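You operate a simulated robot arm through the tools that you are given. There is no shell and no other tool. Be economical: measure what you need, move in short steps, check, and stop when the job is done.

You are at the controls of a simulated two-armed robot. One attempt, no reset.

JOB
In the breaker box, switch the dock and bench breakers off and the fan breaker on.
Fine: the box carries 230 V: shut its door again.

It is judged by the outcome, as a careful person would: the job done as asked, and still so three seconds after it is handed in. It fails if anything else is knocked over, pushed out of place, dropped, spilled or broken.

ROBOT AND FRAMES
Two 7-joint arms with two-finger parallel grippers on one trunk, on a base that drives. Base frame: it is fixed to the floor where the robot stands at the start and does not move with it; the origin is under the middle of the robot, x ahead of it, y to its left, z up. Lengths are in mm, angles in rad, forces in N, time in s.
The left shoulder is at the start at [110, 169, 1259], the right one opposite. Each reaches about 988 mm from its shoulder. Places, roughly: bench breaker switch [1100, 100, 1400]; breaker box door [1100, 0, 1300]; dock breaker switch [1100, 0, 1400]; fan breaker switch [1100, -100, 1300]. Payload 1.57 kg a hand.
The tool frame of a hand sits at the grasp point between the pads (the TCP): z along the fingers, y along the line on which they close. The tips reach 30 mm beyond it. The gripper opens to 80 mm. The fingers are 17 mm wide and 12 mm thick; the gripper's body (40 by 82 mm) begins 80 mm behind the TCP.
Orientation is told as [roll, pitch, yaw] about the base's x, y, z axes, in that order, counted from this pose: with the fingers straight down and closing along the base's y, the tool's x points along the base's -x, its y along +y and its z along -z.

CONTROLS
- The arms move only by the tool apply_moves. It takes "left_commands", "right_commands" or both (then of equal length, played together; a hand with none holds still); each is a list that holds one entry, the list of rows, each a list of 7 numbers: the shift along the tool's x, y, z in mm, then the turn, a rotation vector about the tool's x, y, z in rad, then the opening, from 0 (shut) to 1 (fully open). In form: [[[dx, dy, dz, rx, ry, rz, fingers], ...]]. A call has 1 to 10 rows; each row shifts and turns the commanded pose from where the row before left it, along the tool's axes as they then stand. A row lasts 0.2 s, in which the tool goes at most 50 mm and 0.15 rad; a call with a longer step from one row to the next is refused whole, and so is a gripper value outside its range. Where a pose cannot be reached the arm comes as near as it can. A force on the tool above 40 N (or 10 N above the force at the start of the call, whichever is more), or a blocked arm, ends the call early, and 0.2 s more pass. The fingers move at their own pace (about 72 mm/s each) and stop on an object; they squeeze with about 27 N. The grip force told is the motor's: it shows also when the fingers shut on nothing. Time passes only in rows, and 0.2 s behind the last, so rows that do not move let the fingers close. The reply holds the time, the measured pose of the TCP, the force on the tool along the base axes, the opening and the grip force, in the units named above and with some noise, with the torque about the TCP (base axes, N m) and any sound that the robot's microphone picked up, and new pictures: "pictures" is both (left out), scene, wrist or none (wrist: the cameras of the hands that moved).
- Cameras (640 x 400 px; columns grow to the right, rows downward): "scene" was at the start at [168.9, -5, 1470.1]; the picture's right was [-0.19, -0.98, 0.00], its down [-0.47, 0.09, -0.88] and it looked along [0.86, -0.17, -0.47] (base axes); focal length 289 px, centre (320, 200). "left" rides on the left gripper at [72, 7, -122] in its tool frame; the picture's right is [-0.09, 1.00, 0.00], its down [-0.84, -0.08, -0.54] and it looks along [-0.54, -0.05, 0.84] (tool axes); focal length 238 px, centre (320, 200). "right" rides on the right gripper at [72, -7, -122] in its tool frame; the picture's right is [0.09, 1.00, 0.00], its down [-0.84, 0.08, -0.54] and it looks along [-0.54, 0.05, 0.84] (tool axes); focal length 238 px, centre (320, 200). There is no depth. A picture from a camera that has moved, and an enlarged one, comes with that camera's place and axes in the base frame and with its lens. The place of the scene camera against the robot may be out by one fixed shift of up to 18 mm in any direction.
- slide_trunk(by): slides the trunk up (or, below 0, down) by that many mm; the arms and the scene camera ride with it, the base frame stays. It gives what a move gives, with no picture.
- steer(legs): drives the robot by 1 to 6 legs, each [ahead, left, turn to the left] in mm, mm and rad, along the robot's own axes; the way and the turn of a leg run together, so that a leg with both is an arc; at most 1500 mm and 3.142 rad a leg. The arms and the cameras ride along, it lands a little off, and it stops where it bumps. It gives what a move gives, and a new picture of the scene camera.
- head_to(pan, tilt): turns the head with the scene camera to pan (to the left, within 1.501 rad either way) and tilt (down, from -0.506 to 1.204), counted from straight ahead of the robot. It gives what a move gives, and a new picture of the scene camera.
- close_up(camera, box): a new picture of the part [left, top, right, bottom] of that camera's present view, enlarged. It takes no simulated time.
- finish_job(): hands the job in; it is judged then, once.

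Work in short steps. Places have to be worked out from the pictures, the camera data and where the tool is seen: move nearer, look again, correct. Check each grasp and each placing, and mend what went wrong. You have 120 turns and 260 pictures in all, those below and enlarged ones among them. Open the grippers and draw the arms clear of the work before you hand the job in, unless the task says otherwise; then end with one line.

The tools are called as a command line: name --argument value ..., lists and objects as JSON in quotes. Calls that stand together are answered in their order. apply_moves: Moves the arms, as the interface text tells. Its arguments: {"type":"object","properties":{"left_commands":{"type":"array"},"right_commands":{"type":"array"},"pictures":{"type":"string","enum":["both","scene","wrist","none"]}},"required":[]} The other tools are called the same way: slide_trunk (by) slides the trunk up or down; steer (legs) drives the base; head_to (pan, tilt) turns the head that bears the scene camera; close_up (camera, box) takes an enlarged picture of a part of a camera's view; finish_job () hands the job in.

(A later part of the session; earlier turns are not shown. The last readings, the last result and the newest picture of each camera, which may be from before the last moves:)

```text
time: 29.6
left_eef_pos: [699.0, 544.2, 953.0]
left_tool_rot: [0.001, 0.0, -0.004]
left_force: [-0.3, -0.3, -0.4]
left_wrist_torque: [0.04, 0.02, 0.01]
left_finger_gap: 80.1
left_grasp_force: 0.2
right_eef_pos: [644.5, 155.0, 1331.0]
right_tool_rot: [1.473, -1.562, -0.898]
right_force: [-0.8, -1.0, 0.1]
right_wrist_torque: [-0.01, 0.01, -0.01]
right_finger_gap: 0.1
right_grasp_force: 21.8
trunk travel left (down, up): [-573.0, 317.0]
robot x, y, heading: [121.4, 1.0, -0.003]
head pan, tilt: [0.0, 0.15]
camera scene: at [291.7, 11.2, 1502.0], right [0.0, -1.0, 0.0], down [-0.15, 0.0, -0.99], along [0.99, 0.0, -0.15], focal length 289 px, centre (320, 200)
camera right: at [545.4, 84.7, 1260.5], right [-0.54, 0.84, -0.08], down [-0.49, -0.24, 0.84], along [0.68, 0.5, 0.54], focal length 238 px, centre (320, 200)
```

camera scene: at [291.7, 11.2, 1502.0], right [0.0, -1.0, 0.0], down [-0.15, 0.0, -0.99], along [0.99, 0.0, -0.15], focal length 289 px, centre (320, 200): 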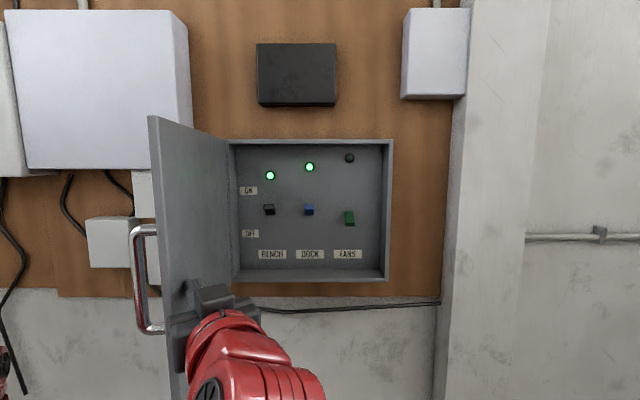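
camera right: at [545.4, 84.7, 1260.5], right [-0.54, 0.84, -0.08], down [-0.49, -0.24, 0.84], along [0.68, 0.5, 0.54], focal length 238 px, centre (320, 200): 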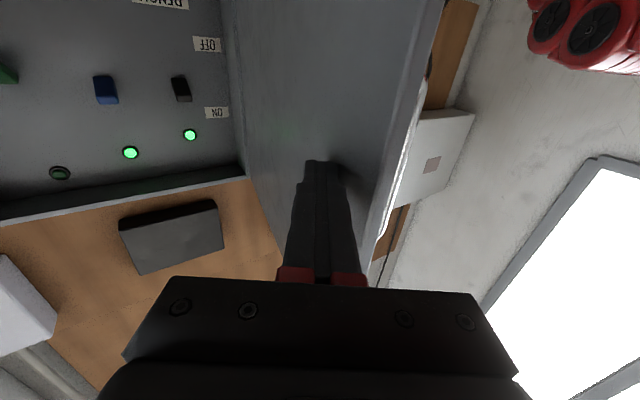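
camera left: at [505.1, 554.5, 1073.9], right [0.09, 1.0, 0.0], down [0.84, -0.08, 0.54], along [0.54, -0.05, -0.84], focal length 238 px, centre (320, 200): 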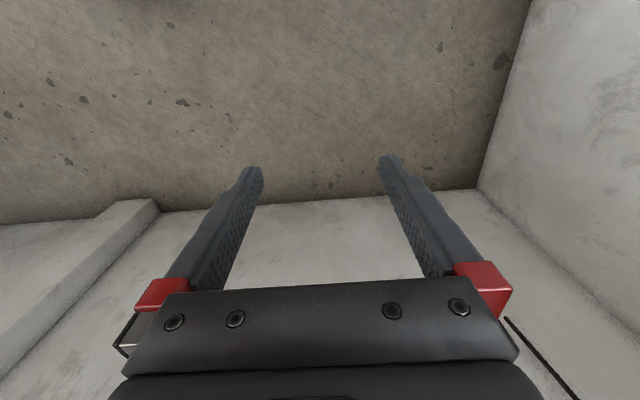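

The door is near 90°, all three switches in view. One last small push, then I'll retreat the hand to the right.

apply_moves --right_commands '[[[0, 8, 5, 0, 0, 0, 0], [0, 8, 5, 0, 0, 0, 0], [0, 8, 5, 0, 0, 0, 0], [0, 6, 4, 0, 0, 0, 0], [0, -15, -5, 0, 0, 0, 0], [0, -30, 0, 0, 0, 0, 0], [0, -40, 0, 0.1, 0, 0, 0], [0, -40, 0, 0.15, 0, 0, 0], [0, -40, 0, 0.15, 0, 0, 0], [0, -40, 0, 0.15, 0, 0, 0]]]' --pictures "both"

```text
time: 31.8
left_eef_pos: [700.2, 542.8, 954.0]
left_tool_rot: [-0.001, 0.0, -0.006]
left_force: [-0.3, -0.1, 0.0]
left_wrist_torque: [0.04, 0.04, -0.01]
left_finger_gap: 80.0
left_grasp_force: 0.0
right_eef_pos: [724.4, 5.0, 1329.1]
right_tool_rot: [1.011, -1.559, -0.985]
right_force: [-0.3, -0.6, 0.5]
right_wrist_torque: [0.02, 0.03, -0.02]
right_finger_gap: 0.3
right_grasp_force: 20.9
trunk travel left (down, up): [-573.0, 317.0]
robot x, y, heading: [119.5, -1.2, -0.004]
head pan, tilt: [0.0, 0.15]
camera scene: at [292.0, 10.5, 1502.0], right [0.0, -1.0, 0.0], down [-0.15, 0.0, -0.99], along [0.99, 0.0, -0.15], focal length 289 px, centre (320, 200)
camera right: at [602.9, -4.5, 1259.1], right [-0.02, 1.0, -0.08], down [-0.54, 0.06, 0.84], along [0.84, 0.07, 0.54], focal length 238 px, centre (320, 200)
```

scene: 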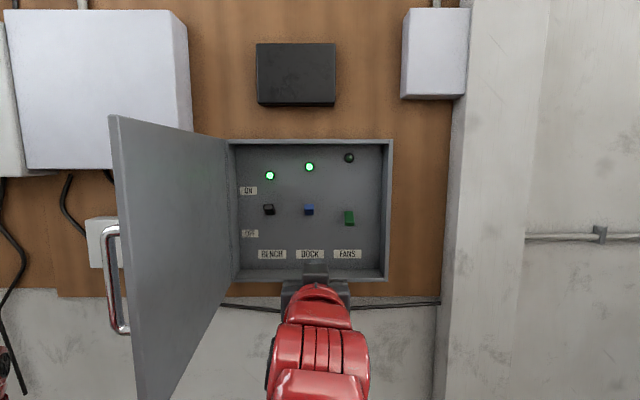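
right: 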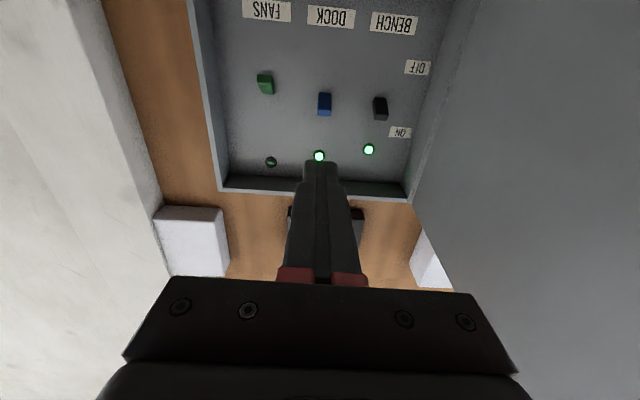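

Excellent, the door stands open. I'll zoom in on the switches with both cameras to measure their places.

close_up --camera "scene" --box '[230, 135, 390, 275]'

close_up --camera "right" --box '[190, 0, 450, 200]'

```text
2.86 times, centred on (310, 205) of scene
camera zoom: at [292.0, 10.5, 1502.0], right [0.0, -1.0, 0.0], down [-0.15, 0.0, -0.99], along [0.99, 0.0, -0.15], focal length 825 px, centre (349, 186)
```

zoom: 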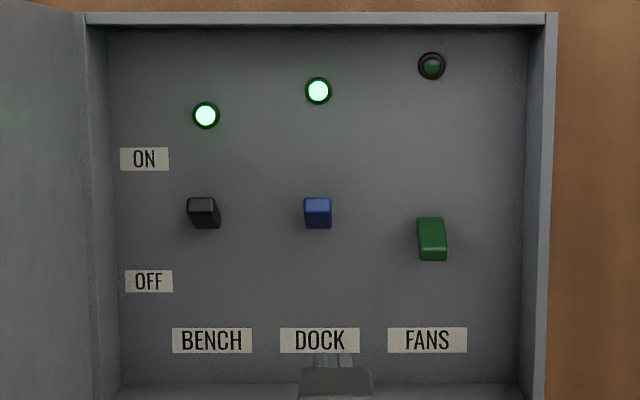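

```text
2.00 times, centred on (320, 100) of right
camera zoom: at [602.9, -4.5, 1259.1], right [-0.02, 1.0, -0.08], down [-0.54, 0.06, 0.84], along [0.84, 0.07, 0.54], focal length 477 px, centre (320, 400)
```

zoom: 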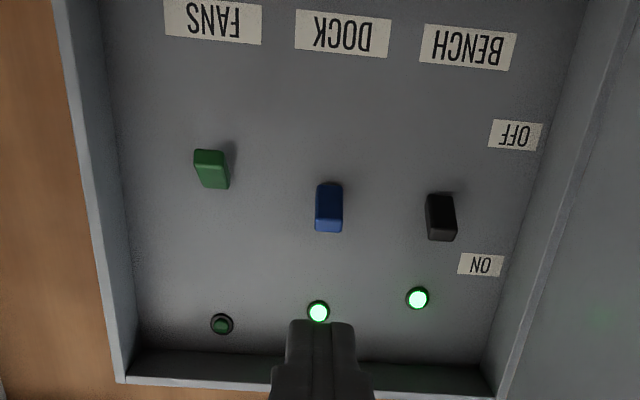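

Estimated levers: dock (1100,27,1353), bench (1102,140,1353), fans (1091,-86,1327), panel x≈1120. I'll bring the closed fingers to above the dock lever, just in front of it.

apply_moves --right_commands '[[[-33, 11, 0, 0, 0, 0, 0], [-33, 11, 0, 0, 0, 0, 0], [0, 0, 45, 0, 0, 0, 0], [0, 0, 45, 0, 0, 0, 0], [0, 0, 45, 0, 0, 0, 0], [0, 0, 45, 0, 0, 0, 0], [0, 0, 45, 0, 0, 0, 0], [0, 0, 45, 0, 0, 0, 0]]]' --pictures "both"

```text
time: 33.6
left_eef_pos: [700.0, 543.5, 953.2]
left_tool_rot: [0.0, 0.002, -0.004]
left_force: [0.5, 1.1, -0.6]
left_wrist_torque: [-0.02, 0.02, 0.0]
left_finger_gap: 80.0
left_grasp_force: 0.0
right_eef_pos: [992.2, 30.3, 1386.2]
right_tool_rot: [1.114, -1.561, -1.084]
right_force: [1.3, -0.6, 0.9]
right_wrist_torque: [-0.01, 0.03, 0.0]
right_finger_gap: 0.0
right_grasp_force: 21.4
right hand out of reach, approached as far as the arm can: row 8
trunk travel left (down, up): [-573.0, 317.0]
robot x, y, heading: [123.6, -2.1, 0.0]
head pan, tilt: [0.0, 0.15]
camera scene: at [292.7, 10.5, 1501.8], right [0.0, -1.0, 0.0], down [-0.15, 0.0, -0.99], along [0.99, 0.0, -0.15], focal length 289 px, centre (320, 200)
camera right: at [870.6, 21.0, 1316.4], right [-0.03, 1.0, -0.08], down [-0.54, 0.05, 0.84], along [0.84, 0.07, 0.54], focal length 238 px, centre (320, 200)
```

scene: 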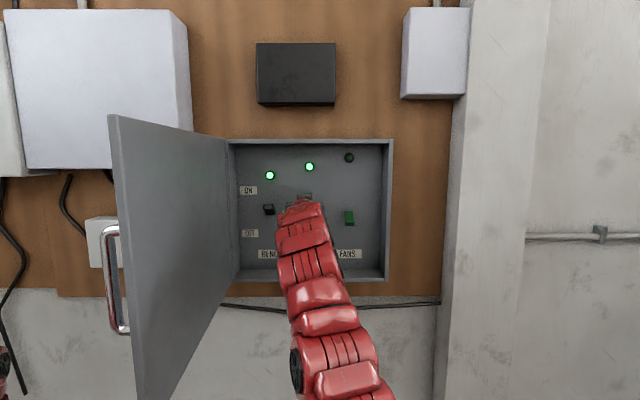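
right: 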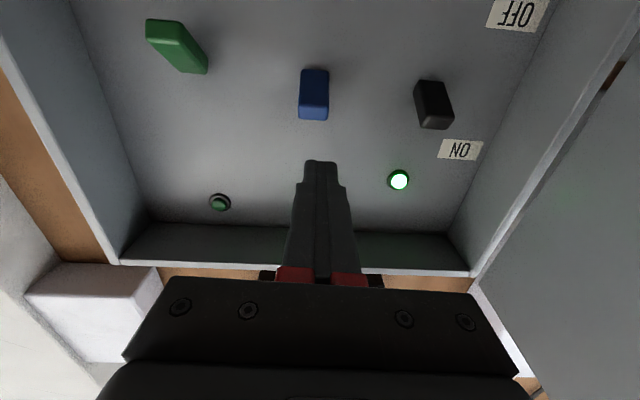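

The right arm runs out of reach here, so the base must go about 135 mm nearer. First I'll draw the right hand back and pull the left hand back and out to keep it clear of the door.

apply_moves --right_commands '[[[0, 0, -30, 0, 0, 0, 0], [0, 0, -30, 0, 0, 0, 0], [0, 0, -30, 0, 0, 0, 0], [0, 0, -30, 0, 0, 0, 0], [0, 0, -30, 0, 0, 0, 0], [0, 0, 0, 0, 0, 0, 0], [0, 0, 0, 0, 0, 0, 0], [0, 0, 0, 0, 0, 0, 0]]]' --left_commands '[[[0, 20, 0, 0, 0, 0, 1], [10, 20, 0, 0, 0, 0, 1], [20, 20, 0, 0, 0, 0, 1], [20, 15, 0, 0, 0, 0, 1], [20, 10, 0, 0, 0, 0, 1], [20, 5, 0, 0, 0, 0, 1], [20, 5, 0, 0, 0, 0, 1], [20, 5, 0, 0, 0, 0, 1]]]' --pictures "none"

head_to --pan 0.5 --tilt 0.5

```text
time: 35.4
left_eef_pos: [564.4, 643.1, 953.2]
left_tool_rot: [0.0, 0.001, -0.004]
left_force: [-0.5, 0.6, 0.3]
left_wrist_torque: [0.0, 0.02, -0.04]
left_finger_gap: 79.8
left_grasp_force: 0.0
left hand out of reach, approached as far as the arm can: row 2
right_eef_pos: [841.2, 27.4, 1388.3]
right_tool_rot: [1.077, -1.562, -1.052]
right_force: [0.0, -0.4, 0.4]
right_wrist_torque: [0.0, -0.03, 0.01]
right_finger_gap: 0.0
right_grasp_force: 21.7
trunk travel left (down, up): [-573.0, 317.0]
robot x, y, heading: [117.8, -2.5, -0.003]
head pan, tilt: [0.0, 0.15]
```

```text
time: 36.3
left_eef_pos: [566.2, 643.7, 953.1]
left_tool_rot: [-0.001, 0.001, -0.004]
left_force: [-1.1, 0.3, -0.3]
left_wrist_torque: [0.0, 0.0, 0.01]
left_finger_gap: 80.1
left_grasp_force: 0.0
right_eef_pos: [841.2, 26.4, 1388.6]
right_tool_rot: [1.023, -1.561, -0.998]
right_force: [0.5, 0.0, -0.7]
right_wrist_torque: [0.01, 0.02, -0.04]
right_finger_gap: 0.2
right_grasp_force: 21.4
trunk travel left (down, up): [-573.0, 317.0]
robot x, y, heading: [117.9, -3.2, -0.003]
head pan, tilt: [0.499, 0.499]
camera scene: at [279.1, 54.5, 1469.7], right [0.47, -0.88, 0.0], down [-0.42, -0.23, -0.88], along [0.77, 0.42, -0.48], focal length 289 px, centre (320, 200)
```

scene: 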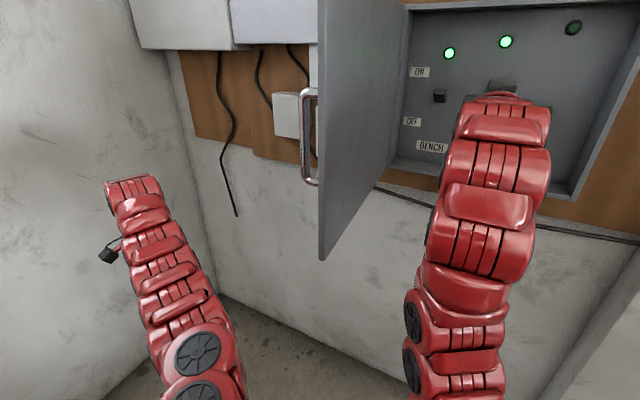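

The left arm is well clear of the door. I'll drive 135 mm ahead and face the head back to the box.

steer --legs '[[135, 0, 0]]'

head_to --pan 0.1 --tilt 0.2

```text
time: 37.6
left_eef_pos: [700.0, 642.1, 951.8]
left_tool_rot: [-0.002, -0.002, -0.005]
left_force: [0.3, -0.3, -0.3]
left_wrist_torque: [0.02, 0.01, 0.0]
left_finger_gap: 80.0
left_grasp_force: 0.1
right_eef_pos: [975.4, 24.6, 1388.2]
right_tool_rot: [1.006, -1.56, -0.981]
right_force: [-0.2, -0.4, -0.8]
right_wrist_torque: [-0.01, 0.02, 0.0]
right_finger_gap: 0.0
right_grasp_force: 21.2
trunk travel left (down, up): [-573.0, 317.0]
robot x, y, heading: [250.6, -2.8, -0.009]
head pan, tilt: [0.499, 0.499]
camera scene: at [413.1, 53.7, 1469.6], right [0.47, -0.88, 0.0], down [-0.42, -0.23, -0.88], along [0.77, 0.42, -0.48], focal length 289 px, centre (320, 200)
```

scene: 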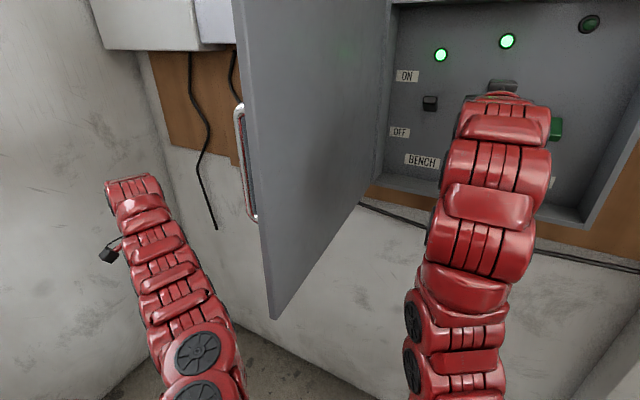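

```text
time: 38.5
left_eef_pos: [700.1, 641.8, 952.7]
left_tool_rot: [0.001, 0.0, -0.004]
left_force: [0.3, 0.3, -0.7]
left_wrist_torque: [0.03, -0.03, -0.02]
left_finger_gap: 80.0
left_grasp_force: 0.0
right_eef_pos: [975.0, 26.1, 1388.3]
right_tool_rot: [1.077, -1.56, -1.05]
right_force: [0.6, -0.4, -0.2]
right_wrist_torque: [-0.01, -0.02, 0.0]
right_finger_gap: 0.1
right_grasp_force: 21.1
trunk travel left (down, up): [-573.0, 317.0]
robot x, y, heading: [256.3, 2.2, -0.004]
head pan, tilt: [0.099, 0.201]
camera scene: at [425.0, 19.5, 1497.3], right [0.09, -1.0, 0.0], down [-0.2, -0.02, -0.98], along [0.98, 0.09, -0.2], focal length 289 px, centre (320, 200)
```

scene: 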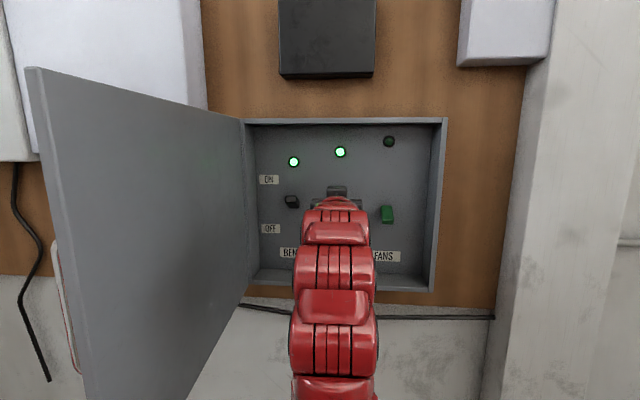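

I'll advance above the dock lever, stopping short.

apply_moves --right_commands '[[[-10, 0, 20, 0, 0, 0, 0], [0, 0, 20, 0, 0, 0, 0], [0, 0, 20, 0, 0, 0, 0], [0, 0, 0, 0, 0, 0, 0]]]' --pictures "both"

```text
time: 39.5
left_eef_pos: [699.8, 641.2, 952.2]
left_tool_rot: [-0.001, 0.0, -0.007]
left_force: [-0.1, -0.6, -0.4]
left_wrist_torque: [0.0, -0.01, 0.01]
left_finger_gap: 79.9
left_grasp_force: 0.2
right_eef_pos: [1032.8, 29.2, 1397.8]
right_tool_rot: [1.05, -1.562, -1.028]
right_force: [0.4, 0.4, 0.9]
right_wrist_torque: [0.03, 0.02, 0.04]
right_finger_gap: 0.1
right_grasp_force: 21.3
trunk travel left (down, up): [-573.0, 317.0]
robot x, y, heading: [255.9, -3.7, -0.005]
head pan, tilt: [0.099, 0.201]
camera scene: at [425.1, 19.5, 1497.3], right [0.09, -1.0, 0.0], down [-0.2, -0.02, -0.98], along [0.98, 0.09, -0.2], focal length 289 px, centre (320, 200)
camera right: at [911.6, 19.0, 1326.7], right [-0.03, 1.0, -0.08], down [-0.54, 0.06, 0.84], along [0.84, 0.07, 0.54], focal length 238 px, centre (320, 200)
```

scene: 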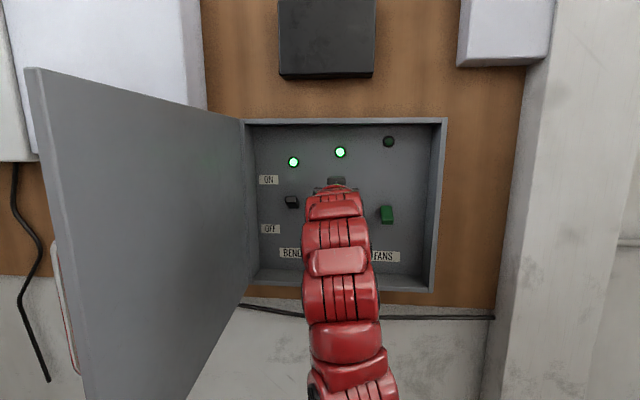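
right: 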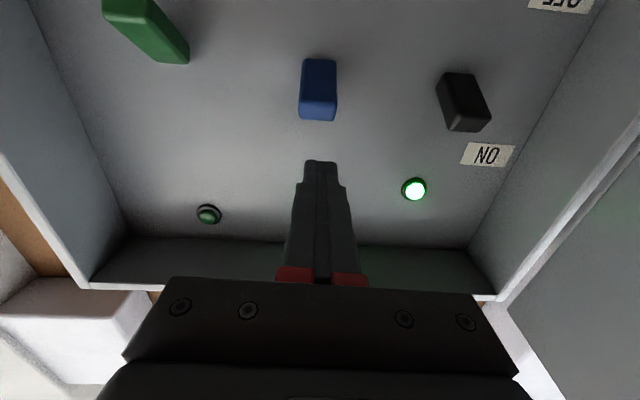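

The lever's end is at about z 1370, with the finger bottom at 1389 and y matching. I'll advance 38 mm and then press down.

apply_moves --right_commands '[[[0, 0, 13, 0, 0, 0, 0], [0, 0, 13, 0, 0, 0, 0], [0, 0, 12, 0, 0, 0, 0], [10, 0, 0, 0, 0, 0, 0], [8, 0, 0, 0, 0, 0, 0], [8, 0, 0, 0, 0, 0, 0], [8, 0, 0, 0, 0, 0, 0], [8, 0, 0, 0, 0, 0, 0], [6, 0, 0, 0, 0, 0, 0]]]' --pictures "both"

```text
time: 41.5
left_eef_pos: [699.4, 641.5, 953.1]
left_tool_rot: [-0.001, 0.0, -0.005]
left_force: [-0.1, -0.5, 0.4]
left_wrist_torque: [0.03, -0.02, -0.02]
left_finger_gap: 79.8
left_grasp_force: 0.1
right_eef_pos: [1074.1, 28.3, 1348.0]
right_tool_rot: [0.882, -1.561, -0.859]
right_force: [-0.7, 0.2, 0.4]
right_wrist_torque: [-0.01, 0.03, 0.01]
right_finger_gap: 0.0
right_grasp_force: 20.8
trunk travel left (down, up): [-573.0, 317.0]
robot x, y, heading: [252.7, -1.5, -0.006]
head pan, tilt: [0.099, 0.201]
camera scene: at [425.6, 19.5, 1497.2], right [0.09, -1.0, 0.0], down [-0.2, -0.02, -0.98], along [0.98, 0.09, -0.2], focal length 289 px, centre (320, 200)
camera right: at [952.1, 19.5, 1278.5], right [-0.03, 1.0, -0.08], down [-0.54, 0.06, 0.84], along [0.84, 0.07, 0.53], focal length 238 px, centre (320, 200)
```

scene: 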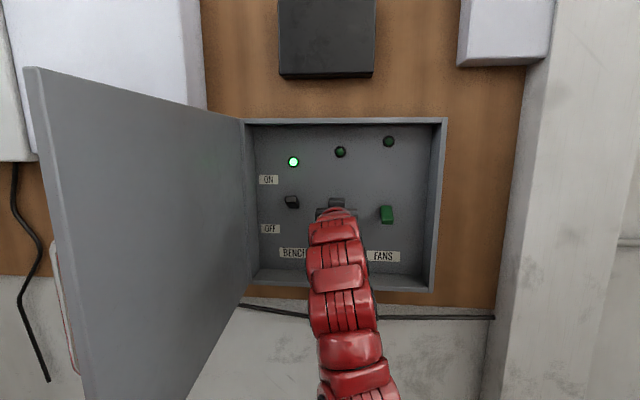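
right: 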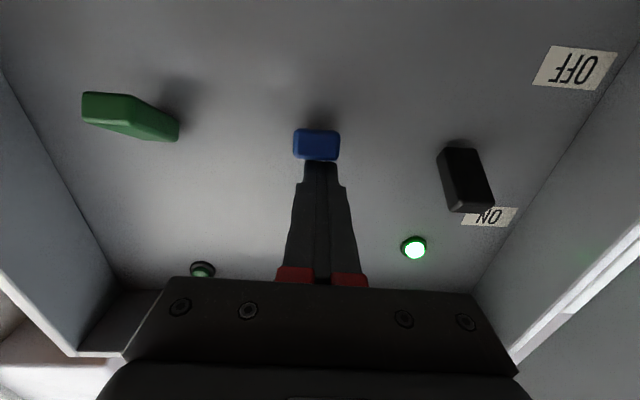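

The dock lamp is out and its lever is down. I'll back off, rise, shift left to the bench lever (y≈140) and look before pressing.

apply_moves --right_commands '[[[0, 0, -20, 0, 0, 0, 0], [0, 0, -25, 0, 0, 0, 0], [-13, 28, 0, 0, 0, 0, 0], [-13, 28, 0, 0, 0, 0, 0], [-13, 28, 0, 0, 0, 0, 0], [-11, 28, 3, 0, 0, 0, 0], [0, 0, 0, 0, 0, 0, 0]]]' --pictures "both"

```text
time: 43.1
left_eef_pos: [700.2, 641.7, 952.4]
left_tool_rot: [0.001, 0.0, -0.006]
left_force: [-0.3, 0.9, 0.4]
left_wrist_torque: [0.0, 0.01, 0.04]
left_finger_gap: 80.2
left_grasp_force: 0.1
right_eef_pos: [1029.6, 137.7, 1400.9]
right_tool_rot: [1.008, -1.56, -0.983]
right_force: [-0.3, -0.3, -0.6]
right_wrist_torque: [0.0, -0.02, 0.03]
right_finger_gap: 0.1
right_grasp_force: 21.3
trunk travel left (down, up): [-573.0, 317.0]
robot x, y, heading: [253.2, 0.8, -0.006]
head pan, tilt: [0.099, 0.201]
camera scene: at [425.8, 18.9, 1497.2], right [0.09, -1.0, 0.0], down [-0.2, -0.02, -0.98], along [0.98, 0.09, -0.2], focal length 289 px, centre (320, 200)
camera right: at [907.8, 128.6, 1330.3], right [-0.03, 1.0, -0.08], down [-0.54, 0.06, 0.84], along [0.84, 0.07, 0.54], focal length 238 px, centre (320, 200)
```

scene: 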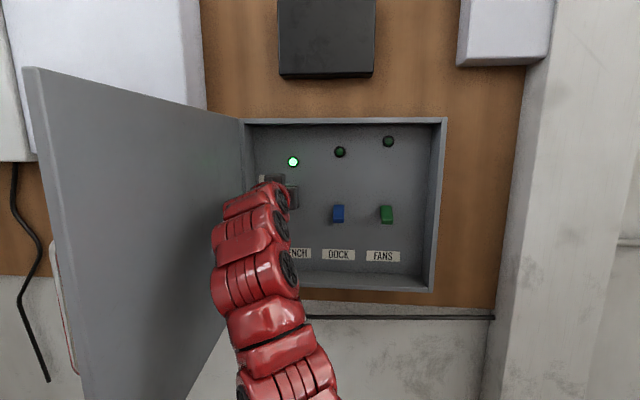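
right: 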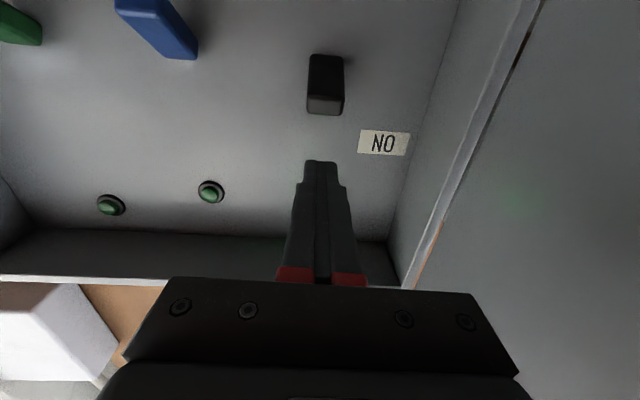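

The hand is aligned above the bench lever. I'll make the same forward and downward press.

apply_moves --right_commands '[[[0, 1, 14, 0, 0, 0, 0], [0, 0, 14, 0, 0, 0, 0], [0, 0, 14, 0, 0, 0, 0], [11, 0, 0, 0, 0, 0, 0], [9, 0, 0, 0, 0, 0, 0], [9, 0, 0, 0, 0, 0, 0], [9, 0, 0, 0, 0, 0, 0], [8, 0, 0, 0, 0, 0, 0], [6, 0, 0, 0, 0, 0, 0]]]' --pictures "both"

```text
time: 45.1
left_eef_pos: [696.2, 641.4, 953.8]
left_tool_rot: [0.001, -0.004, -0.005]
left_force: [-0.4, -0.1, 0.6]
left_wrist_torque: [0.04, 0.02, 0.03]
left_finger_gap: 80.2
left_grasp_force: 0.1
right_eef_pos: [1051.5, 140.3, 1351.5]
right_tool_rot: [1.401, -1.563, -1.373]
right_force: [-18.7, -2.9, 0.9]
right_wrist_torque: [0.12, 0.13, -0.16]
right_finger_gap: 0.0
right_grasp_force: 21.7
right hand out of reach, approached as far as the arm can: row 3
trunk travel left (down, up): [-573.0, 317.0]
robot x, y, heading: [253.2, -2.3, -0.006]
head pan, tilt: [0.099, 0.201]
camera scene: at [420.3, 18.7, 1497.8], right [0.09, -1.0, 0.0], down [-0.2, -0.02, -0.98], along [0.98, 0.09, -0.2], focal length 289 px, centre (320, 200)
camera right: at [930.0, 131.3, 1280.1], right [-0.03, 1.0, -0.08], down [-0.54, 0.06, 0.84], along [0.84, 0.07, 0.54], focal length 238 px, centre (320, 200)
```

scene: 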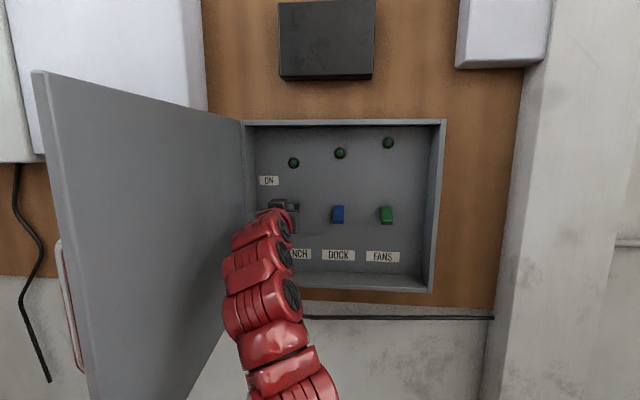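
right: 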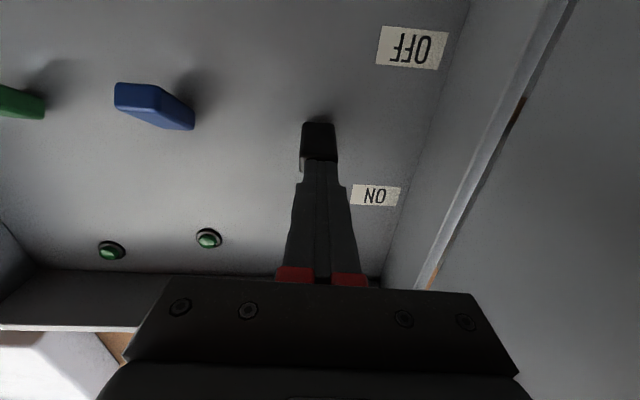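

Bench lamp is out. I'll back away, move right and down to below the fans lever, then check everything.

apply_moves --right_commands '[[[0, 0, -15, 0, 0, 0, 0], [0, 0, -25, 0, 0, 0, 0], [12, -38, 0, 0, 0, 0, 0], [12, -38, 0, 0, 0, 0, 0], [12, -38, 0, 0, 0, 0, 0], [12, -38, 0, 0, 0, 0, 0], [12, -38, 0, 0, 0, 0, 0], [11, -36, 5, 0, 0, 0, 0], [0, 0, 0, 0, 0, 0, 0]]]' --pictures "both"

```text
time: 47.1
left_eef_pos: [700.4, 642.8, 952.2]
left_tool_rot: [-0.001, 0.0, -0.005]
left_force: [0.6, -0.3, -0.7]
left_wrist_torque: [0.05, -0.02, 0.01]
left_finger_gap: 80.0
left_grasp_force: 0.1
right_eef_pos: [1026.1, -84.2, 1275.6]
right_tool_rot: [0.997, -1.563, -0.97]
right_force: [-0.5, -0.3, -0.7]
right_wrist_torque: [0.0, 0.01, -0.02]
right_finger_gap: 0.0
right_grasp_force: 21.2
trunk travel left (down, up): [-573.0, 317.0]
robot x, y, heading: [253.3, -2.3, -0.002]
head pan, tilt: [0.099, 0.201]
camera scene: at [425.1, 20.5, 1497.3], right [0.09, -1.0, 0.0], down [-0.2, -0.02, -0.98], along [0.98, 0.09, -0.2], focal length 289 px, centre (320, 200)
camera right: at [905.6, -93.0, 1205.6], right [-0.03, 1.0, -0.08], down [-0.54, 0.06, 0.84], along [0.84, 0.07, 0.54], focal length 238 px, centre (320, 200)
```

scene: 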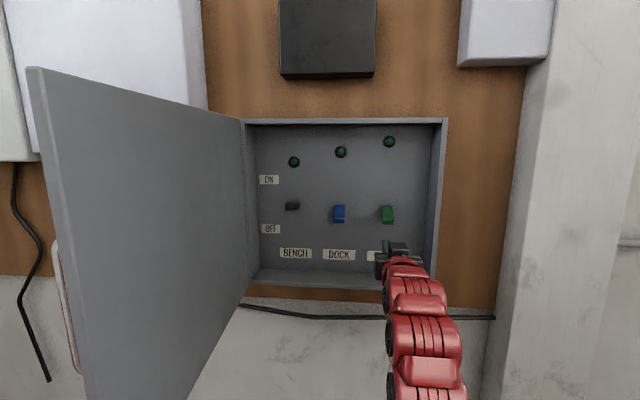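
right: 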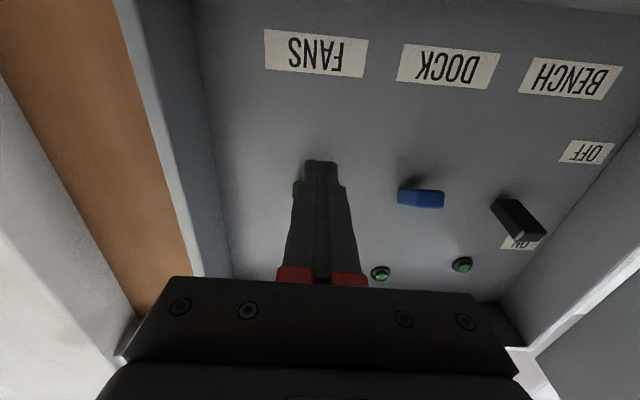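

The bench lever looks less tilted than the dock's, so I'll zoom in.

close_up --camera "scene" --box '[250, 130, 440, 260]'

```text
3.08 times, centred on (345, 195) of scene
camera zoom: at [425.1, 20.5, 1497.3], right [0.09, -1.0, 0.0], down [-0.2, -0.02, -0.98], along [0.98, 0.09, -0.2], focal length 888 px, centre (243, 215)
```

zoom: 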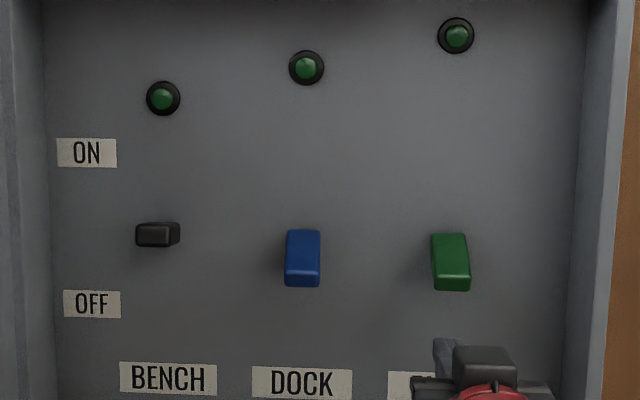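

Bench's lever is only halfway; I'll redo it with more reach. First the fans lever: advance beneath it and lift.

apply_moves --right_commands '[[[0, 0, 15, 0, 0, 0, 0], [0, 0, 15, 0, 0, 0, 0], [0, 0, 15, 0, 0, 0, 0], [-12, 0, 0, 0, 0, 0, 0], [-10, 0, 0, 0, 0, 0, 0], [-9, 0, 0, 0, 0, 0, 0], [-9, 0, 0, 0, 0, 0, 0], [-9, 0, 0, 0, 0, 0, 0], [-8, 0, 0, 0, 0, 0, 0]]]' --pictures "both"

```text
time: 49.1
left_eef_pos: [699.4, 642.2, 953.3]
left_tool_rot: [-0.001, -0.002, -0.005]
left_force: [0.1, -1.0, -0.1]
left_wrist_torque: [0.01, 0.01, 0.0]
left_finger_gap: 80.3
left_grasp_force: 0.1
right_eef_pos: [1071.4, -85.3, 1332.8]
right_tool_rot: [1.024, -1.561, -1.001]
right_force: [-0.3, 0.2, 0.0]
right_wrist_torque: [-0.01, -0.03, 0.02]
right_finger_gap: 0.0
right_grasp_force: 21.4
trunk travel left (down, up): [-573.0, 317.0]
robot x, y, heading: [254.0, -0.9, -0.012]
head pan, tilt: [0.099, 0.201]
camera scene: at [425.5, 19.5, 1497.3], right [0.09, -1.0, 0.0], down [-0.2, -0.02, -0.98], along [0.98, 0.09, -0.2], focal length 289 px, centre (320, 200)
camera right: at [949.2, -94.2, 1261.5], right [-0.03, 1.0, -0.08], down [-0.54, 0.06, 0.84], along [0.84, 0.07, 0.54], focal length 238 px, centre (320, 200)
```

scene: 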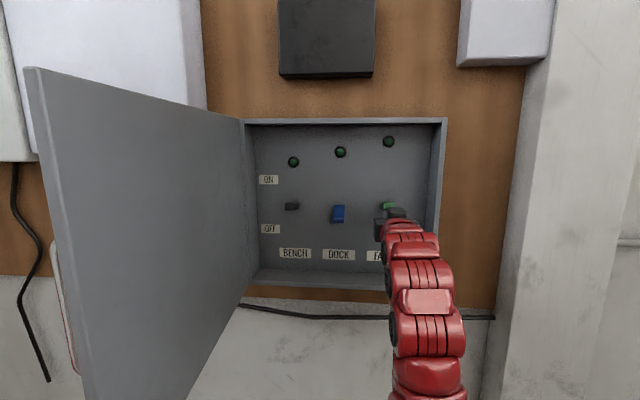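
right: 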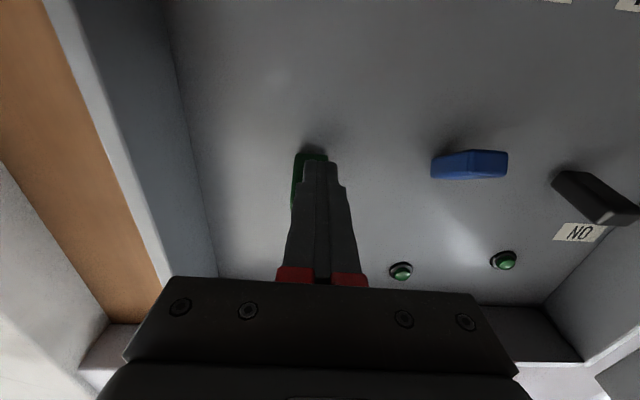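

The lever is lifted but the lamp is still off; I'll raise further.

apply_moves --right_commands '[[[-7, 0, 0, 0, 0, 0, 0], [-7, 0, 0, 0, 0, 0, 0], [-7, 0, 0, 0, 0, 0, 0]]]' --pictures "scene"

close_up --camera "scene" --box '[250, 130, 440, 260]'

```text
time: 49.8
left_eef_pos: [699.4, 641.5, 954.2]
left_tool_rot: [0.001, 0.0, -0.006]
left_force: [-1.0, -0.2, -0.4]
left_wrist_torque: [0.0, -0.02, 0.0]
left_finger_gap: 80.3
left_grasp_force: 0.1
right_eef_pos: [1071.9, -83.8, 1340.3]
right_tool_rot: [0.207, -1.541, -0.18]
right_force: [-10.1, -1.1, -8.6]
right_wrist_torque: [0.01, 0.14, -0.04]
right_finger_gap: 0.0
right_grasp_force: 21.5
trunk travel left (down, up): [-573.0, 317.0]
robot x, y, heading: [255.2, -2.0, -0.004]
head pan, tilt: [0.099, 0.201]
stopped in row 3 (right hand): the force on the tool passed its limit at 50 N (the readings are from after the stop); the commanded pose is now the measured one
camera scene: at [423.8, 19.0, 1497.5], right [0.09, -1.0, 0.0], down [-0.2, -0.02, -0.98], along [0.98, 0.09, -0.2], focal length 289 px, centre (320, 200)
```

scene: 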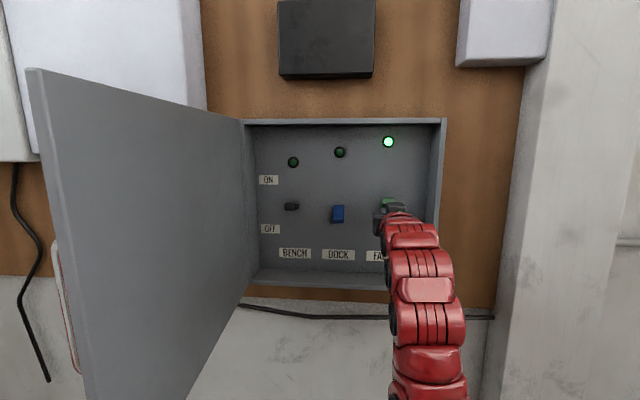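

```text
3.08 times, centred on (345, 195) of scene
camera zoom: at [423.8, 19.0, 1497.5], right [0.09, -1.0, 0.0], down [-0.2, -0.02, -0.98], along [0.98, 0.09, -0.2], focal length 888 px, centre (243, 215)
```

zoom: 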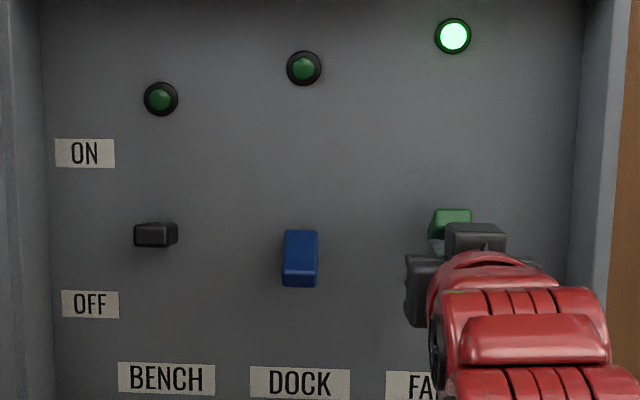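

Fans is on, lamp lit. I'll ease down, back out, and drive a bit nearer for the bench lever.

apply_moves --right_commands '[[[8, 0, 0, 0, 0, 0, 0], [6, 0, -20, 0, 0, 0, 0], [0, 0, -30, 0, 0, 0, 0], [0, 0, -30, 0, 0, 0, 0], [0, 0, -10, 0, 0, 0, 0]]]' --pictures "none"

steer --legs '[[45, 0, 0]]'

```text
time: 51.0
left_eef_pos: [699.9, 642.2, 952.7]
left_tool_rot: [0.0, 0.001, -0.007]
left_force: [0.4, -0.1, 0.0]
left_wrist_torque: [0.01, 0.01, -0.01]
left_finger_gap: 79.9
left_grasp_force: 0.1
right_eef_pos: [982.8, -87.7, 1330.0]
right_tool_rot: [0.241, -1.546, -0.216]
right_force: [0.4, -0.4, 0.2]
right_wrist_torque: [0.05, -0.01, 0.01]
right_finger_gap: 0.0
right_grasp_force: 21.4
trunk travel left (down, up): [-573.0, 317.0]
robot x, y, heading: [254.6, -1.5, -0.005]
head pan, tilt: [0.099, 0.201]
```

```text
time: 51.9
left_eef_pos: [743.5, 641.9, 952.3]
left_tool_rot: [0.0, 0.002, -0.005]
left_force: [0.2, 0.7, 0.0]
left_wrist_torque: [0.01, 0.01, 0.02]
left_finger_gap: 79.9
left_grasp_force: 0.0
right_eef_pos: [1028.1, -87.3, 1329.5]
right_tool_rot: [0.25, -1.545, -0.223]
right_force: [0.0, 0.9, -0.1]
right_wrist_torque: [-0.02, -0.01, -0.01]
right_finger_gap: 0.0
right_grasp_force: 20.8
trunk travel left (down, up): [-573.0, 317.0]
robot x, y, heading: [297.5, -1.5, -0.008]
head pan, tilt: [0.099, 0.201]
camera scene: at [469.3, 19.1, 1497.3], right [0.09, -1.0, 0.0], down [-0.2, -0.02, -0.98], along [0.98, 0.09, -0.2], focal length 289 px, centre (320, 200)
```

scene: 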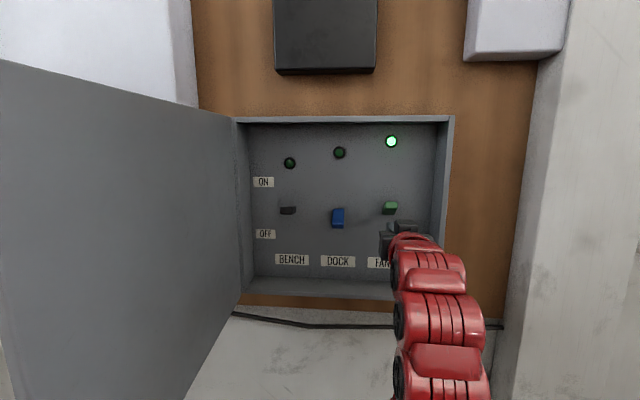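

Now to the bench lever: up, left, then look.

apply_moves --right_commands '[[[-20, 0, -15, 0, -0.02, 0, 0], [-25, 0, 0, 0, 0, 0, 0], [-10, 45, 0, 0, 0, 0, 0], [0, 45, 0, 0, 0, 0, 0], [0, 45, 0, 0, 0, 0, 0], [0, 45, 0, 0, 0, 0, 0], [0, 46, 5, 0, 0, 0, 0], [0, 0, 15, 0, 0, 0, 0]]]' --pictures "wrist"

```text
time: 53.7
left_eef_pos: [743.8, 641.7, 952.6]
left_tool_rot: [-0.001, 0.002, -0.005]
left_force: [0.6, -0.4, 0.2]
left_wrist_torque: [0.03, -0.01, -0.01]
left_finger_gap: 79.8
left_grasp_force: 0.0
right_eef_pos: [1028.7, 137.9, 1387.0]
right_tool_rot: [1.152, -1.563, -1.127]
right_force: [0.3, 0.0, 0.8]
right_wrist_torque: [-0.02, 0.02, 0.03]
right_finger_gap: 0.0
right_grasp_force: 21.1
trunk travel left (down, up): [-573.0, 317.0]
robot x, y, heading: [296.0, 1.8, -0.001]
head pan, tilt: [0.099, 0.201]
camera right: at [907.5, 129.0, 1315.7], right [-0.03, 1.0, -0.08], down [-0.54, 0.06, 0.84], along [0.84, 0.07, 0.54], focal length 238 px, centre (320, 200)
```

right: 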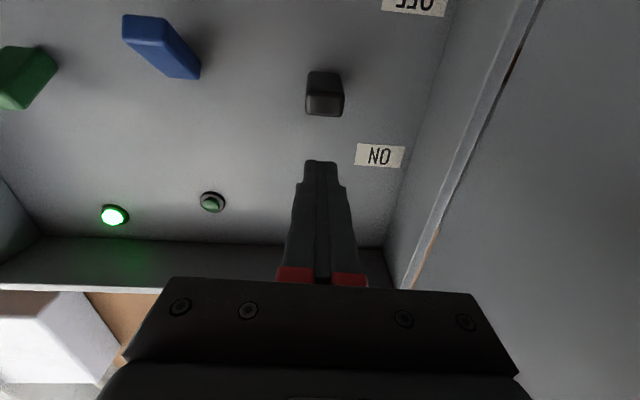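

Clear above the lever (top ≈1356). I'll advance 44 mm and press down.

apply_moves --right_commands '[[[0, 2, 15, 0, 0, 0, 0], [0, 0, 15, 0, 0, 0, 0], [0, 0, 14, 0, 0, 0, 0], [9, 0, 0, 0, 0, 0, 0], [8, 0, 0, 0, 0, 0, 0], [8, 0, 0, 0, 0, 0, 0], [8, 0, 0, 0, 0, 0, 0], [7, 0, 0, 0, 0, 0, 0]]]' --pictures "wrist"

```text
time: 55.5
left_eef_pos: [742.8, 641.1, 953.2]
left_tool_rot: [0.0, 0.0, -0.007]
left_force: [0.7, -0.5, 0.5]
left_wrist_torque: [-0.01, -0.01, -0.01]
left_finger_gap: 79.9
left_grasp_force: 0.0
right_eef_pos: [1071.1, 140.1, 1346.3]
right_tool_rot: [0.91, -1.565, -0.883]
right_force: [-0.7, 0.3, -0.3]
right_wrist_torque: [-0.02, -0.01, 0.01]
right_finger_gap: 0.1
right_grasp_force: 21.7
trunk travel left (down, up): [-573.0, 317.0]
robot x, y, heading: [299.4, -3.2, -0.005]
head pan, tilt: [0.099, 0.201]
camera right: at [948.8, 131.8, 1275.5], right [-0.03, 1.0, -0.09], down [-0.54, 0.06, 0.84], along [0.84, 0.07, 0.54], focal length 238 px, centre (320, 200)
```

right: 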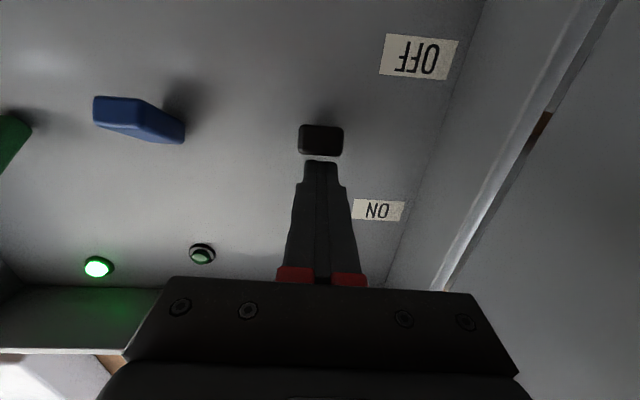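

The lever has snapped down. I'll back out and verify all three.

apply_moves --right_commands '[[[0, 0, -20, 0, 0, 0, 0], [0, 0, -30, 0, 0, 0, 0], [0, 0, -35, 0, 0, 0, 0], [0, -40, -30, 0, 0, 0, 0], [0, -40, -30, 0, 0, 0, 0], [0, -45, -20, 0, 0, 0, 0], [0, -45, 0, 0, 0, 0, 0], [0, -45, 0, 0, 0, 0, 0], [0, -45, 0, 0, 0, 0, 0]]]' --pictures "scene"

close_up --camera "scene" --box '[240, 120, 450, 280]'

```text
time: 57.5
left_eef_pos: [743.6, 641.9, 953.2]
left_tool_rot: [0.001, -0.002, -0.005]
left_force: [-0.3, 0.6, -0.7]
left_wrist_torque: [0.04, 0.02, 0.01]
left_finger_gap: 79.9
left_grasp_force: 0.1
right_eef_pos: [912.2, -124.6, 1347.0]
right_tool_rot: [0.954, -1.561, -0.928]
right_force: [0.4, 0.2, -0.2]
right_wrist_torque: [0.0, 0.0, 0.04]
right_finger_gap: 0.0
right_grasp_force: 21.4
trunk travel left (down, up): [-573.0, 317.0]
robot x, y, heading: [295.3, -3.0, -0.006]
head pan, tilt: [0.099, 0.201]
camera scene: at [468.6, 18.1, 1497.3], right [0.09, -1.0, 0.0], down [-0.2, -0.02, -0.98], along [0.98, 0.09, -0.2], focal length 289 px, centre (320, 200)
```

scene: 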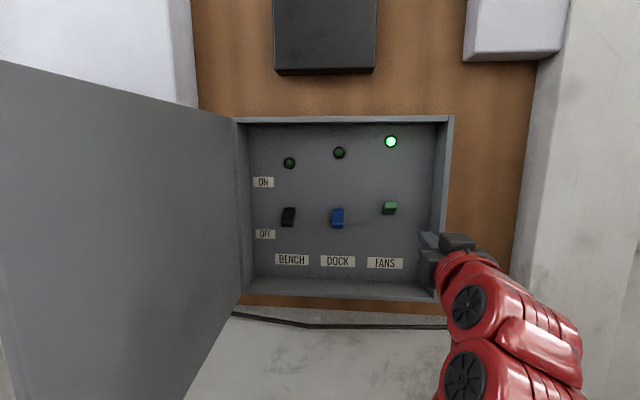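

```text
2.50 times, centred on (345, 200) of scene
camera zoom: at [468.6, 18.1, 1497.3], right [0.09, -1.0, 0.0], down [-0.2, -0.02, -0.98], along [0.98, 0.09, -0.2], focal length 722 px, centre (258, 200)
```

zoom: 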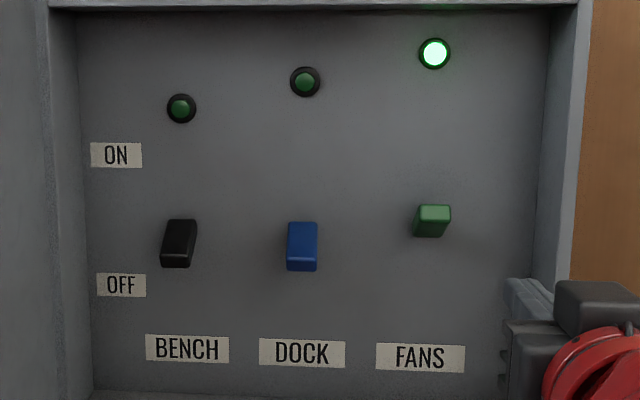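

All three are right: bench off, dock off, fans on. Now to close the door: I'll back up 250 mm so the left arm has room to push the door from outside.

steer --legs '[[-250, 0, 0]]'

head_to --pan 0.3 --tilt 0.35

```text
time: 59.4
left_eef_pos: [490.4, 642.8, 952.3]
left_tool_rot: [0.001, 0.001, -0.005]
left_force: [-0.5, -0.4, -0.3]
left_wrist_torque: [0.01, 0.0, -0.02]
left_finger_gap: 79.9
left_grasp_force: 0.2
right_eef_pos: [660.7, -122.5, 1348.5]
right_tool_rot: [1.012, -1.564, -0.986]
right_force: [0.5, -0.3, 0.3]
right_wrist_torque: [0.02, 0.02, -0.06]
right_finger_gap: 0.0
right_grasp_force: 21.6
trunk travel left (down, up): [-573.0, 317.0]
robot x, y, heading: [45.3, 2.8, -0.003]
head pan, tilt: [0.099, 0.201]
camera scene: at [215.2, 20.7, 1497.3], right [0.09, -1.0, 0.0], down [-0.2, -0.02, -0.98], along [0.98, 0.09, -0.2], focal length 289 px, centre (320, 200)
```

scene: 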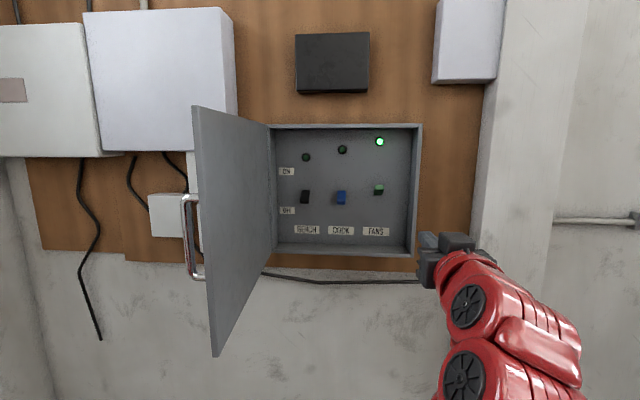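

```text
time: 60.1
left_eef_pos: [490.1, 642.3, 952.8]
left_tool_rot: [0.0, 0.0, -0.005]
left_force: [0.7, -0.1, -0.5]
left_wrist_torque: [0.02, 0.01, 0.04]
left_finger_gap: 80.1
left_grasp_force: 0.0
right_eef_pos: [660.4, -122.0, 1348.1]
right_tool_rot: [0.938, -1.564, -0.91]
right_force: [0.2, 0.2, 0.7]
right_wrist_torque: [0.02, -0.01, -0.01]
right_finger_gap: 0.0
right_grasp_force: 21.1
trunk travel left (down, up): [-573.0, 317.0]
robot x, y, heading: [45.3, -0.7, -0.005]
head pan, tilt: [0.3, 0.351]
camera scene: at [212.4, 38.8, 1483.3], right [0.29, -0.96, 0.0], down [-0.33, -0.1, -0.94], along [0.9, 0.27, -0.34], focal length 289 px, centre (320, 200)
```

scene: 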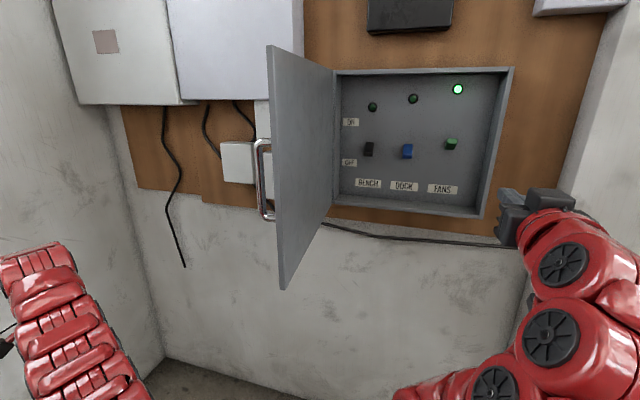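

The door stands at about 88°, its edge near (632,228). I'll bring the left hand forward and up, well outside the door, and start pitching it forward with fingers closed.

apply_moves --left_commands '[[[-35, -10, 0, 0, 0, 0, 0], [-35, -10, 0, 0, 0, 0, 0], [-35, -10, -15, 0, 0, 0, 0], [-35, -10, -20, 0, -0.05, 0, 0], [-35, -10, -20, 0, -0.1, 0, 0], [-35, -10, -25, 0, -0.1, 0, 0], [-20, -10, -25, 0, -0.15, 0, 0], [0, 0, 0, 0, -0.15, 0, 0], [0, 0, 0, 0, -0.15, 0, 0], [0, 0, 0, 0, -0.15, 0, 0]]]' --pictures "scene"

```text
time: 62.3
left_eef_pos: [667.4, 571.2, 1053.4]
left_tool_rot: [-0.004, -0.847, -0.001]
left_force: [0.5, -0.1, 0.4]
left_wrist_torque: [0.0, -0.03, -0.03]
left_finger_gap: 0.2
left_grasp_force: 21.0
left hand out of reach, approached as far as the arm can: row 3, 4
right_eef_pos: [659.3, -118.4, 1347.5]
right_tool_rot: [0.825, -1.564, -0.799]
right_force: [0.1, 0.8, 0.3]
right_wrist_torque: [0.01, 0.01, -0.02]
right_finger_gap: 0.0
right_grasp_force: 20.6
trunk travel left (down, up): [-573.0, 317.0]
robot x, y, heading: [42.4, -4.5, -0.005]
head pan, tilt: [0.3, 0.351]
camera scene: at [210.7, 42.1, 1483.2], right [0.29, -0.96, 0.0], down [-0.33, -0.1, -0.94], along [0.9, 0.27, -0.34], focal length 289 px, centre (320, 200)
```

scene: 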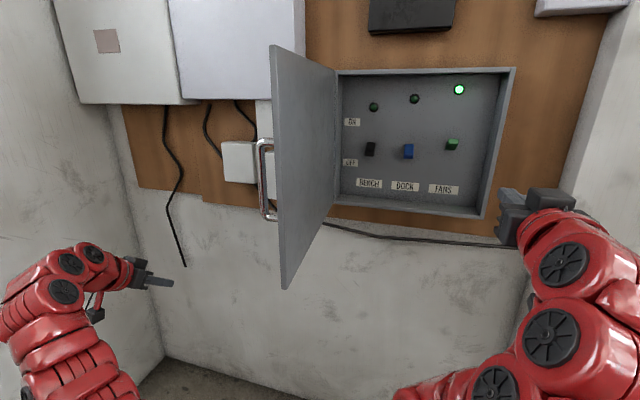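

Now I'll finish pitching and raise to z≈1190, below the handle's height.

apply_moves --left_commands '[[[0, 0, 0, 0, -0.15, 0, 0], [0, 0, 0, 0, -0.15, 0, 0], [0, 0, 0, 0, -0.15, 0, 0], [0, 0, 0, 0, -0.15, 0, 0], [0, 0, 0, 0, -0.12, 0, 0], [-30, -25, 5, 0, 0, 0, 0], [-30, -25, 5, 0, 0, 0, 0], [-30, -25, 5, 0, 0, 0, 0], [-25, -25, 5, 0, 0, 0, 0], [-22, -25, 5, 0, 0, 0, 0]]]' --pictures "both"

```text
time: 64.5
left_eef_pos: [696.5, 442.7, 1194.3]
left_tool_rot: [0.25, -1.569, -0.251]
left_force: [0.0, 0.3, -0.7]
left_wrist_torque: [-0.06, 0.01, 0.01]
left_finger_gap: 0.1
left_grasp_force: 21.3
right_eef_pos: [659.4, -122.1, 1347.3]
right_tool_rot: [0.991, -1.563, -0.964]
right_force: [0.1, -0.4, 0.0]
right_wrist_torque: [0.0, 0.02, 0.01]
right_finger_gap: 0.0
right_grasp_force: 21.4
trunk travel left (down, up): [-573.0, 317.0]
robot x, y, heading: [40.7, -0.3, -0.005]
head pan, tilt: [0.3, 0.351]
camera scene: at [212.3, 38.2, 1483.3], right [0.29, -0.96, 0.0], down [-0.33, -0.1, -0.94], along [0.9, 0.27, -0.34], focal length 289 px, centre (320, 200)
camera left: at [573.5, 450.1, 1120.8], right [0.0, 1.0, 0.09], down [-0.54, -0.08, 0.84], along [0.84, -0.05, 0.54], focal length 238 px, centre (320, 200)
```

scene: 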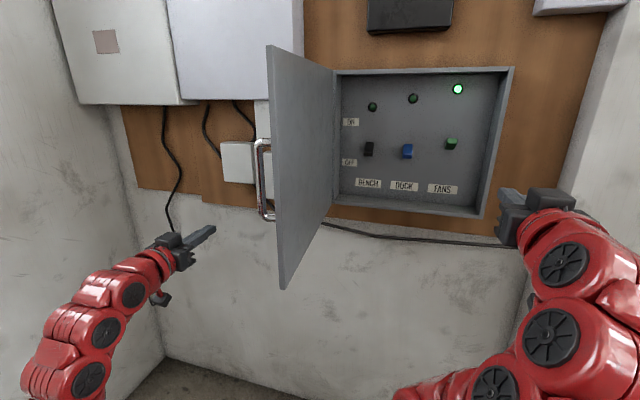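
left: 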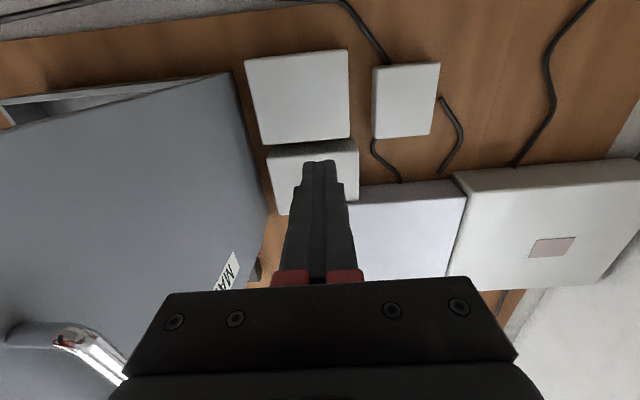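

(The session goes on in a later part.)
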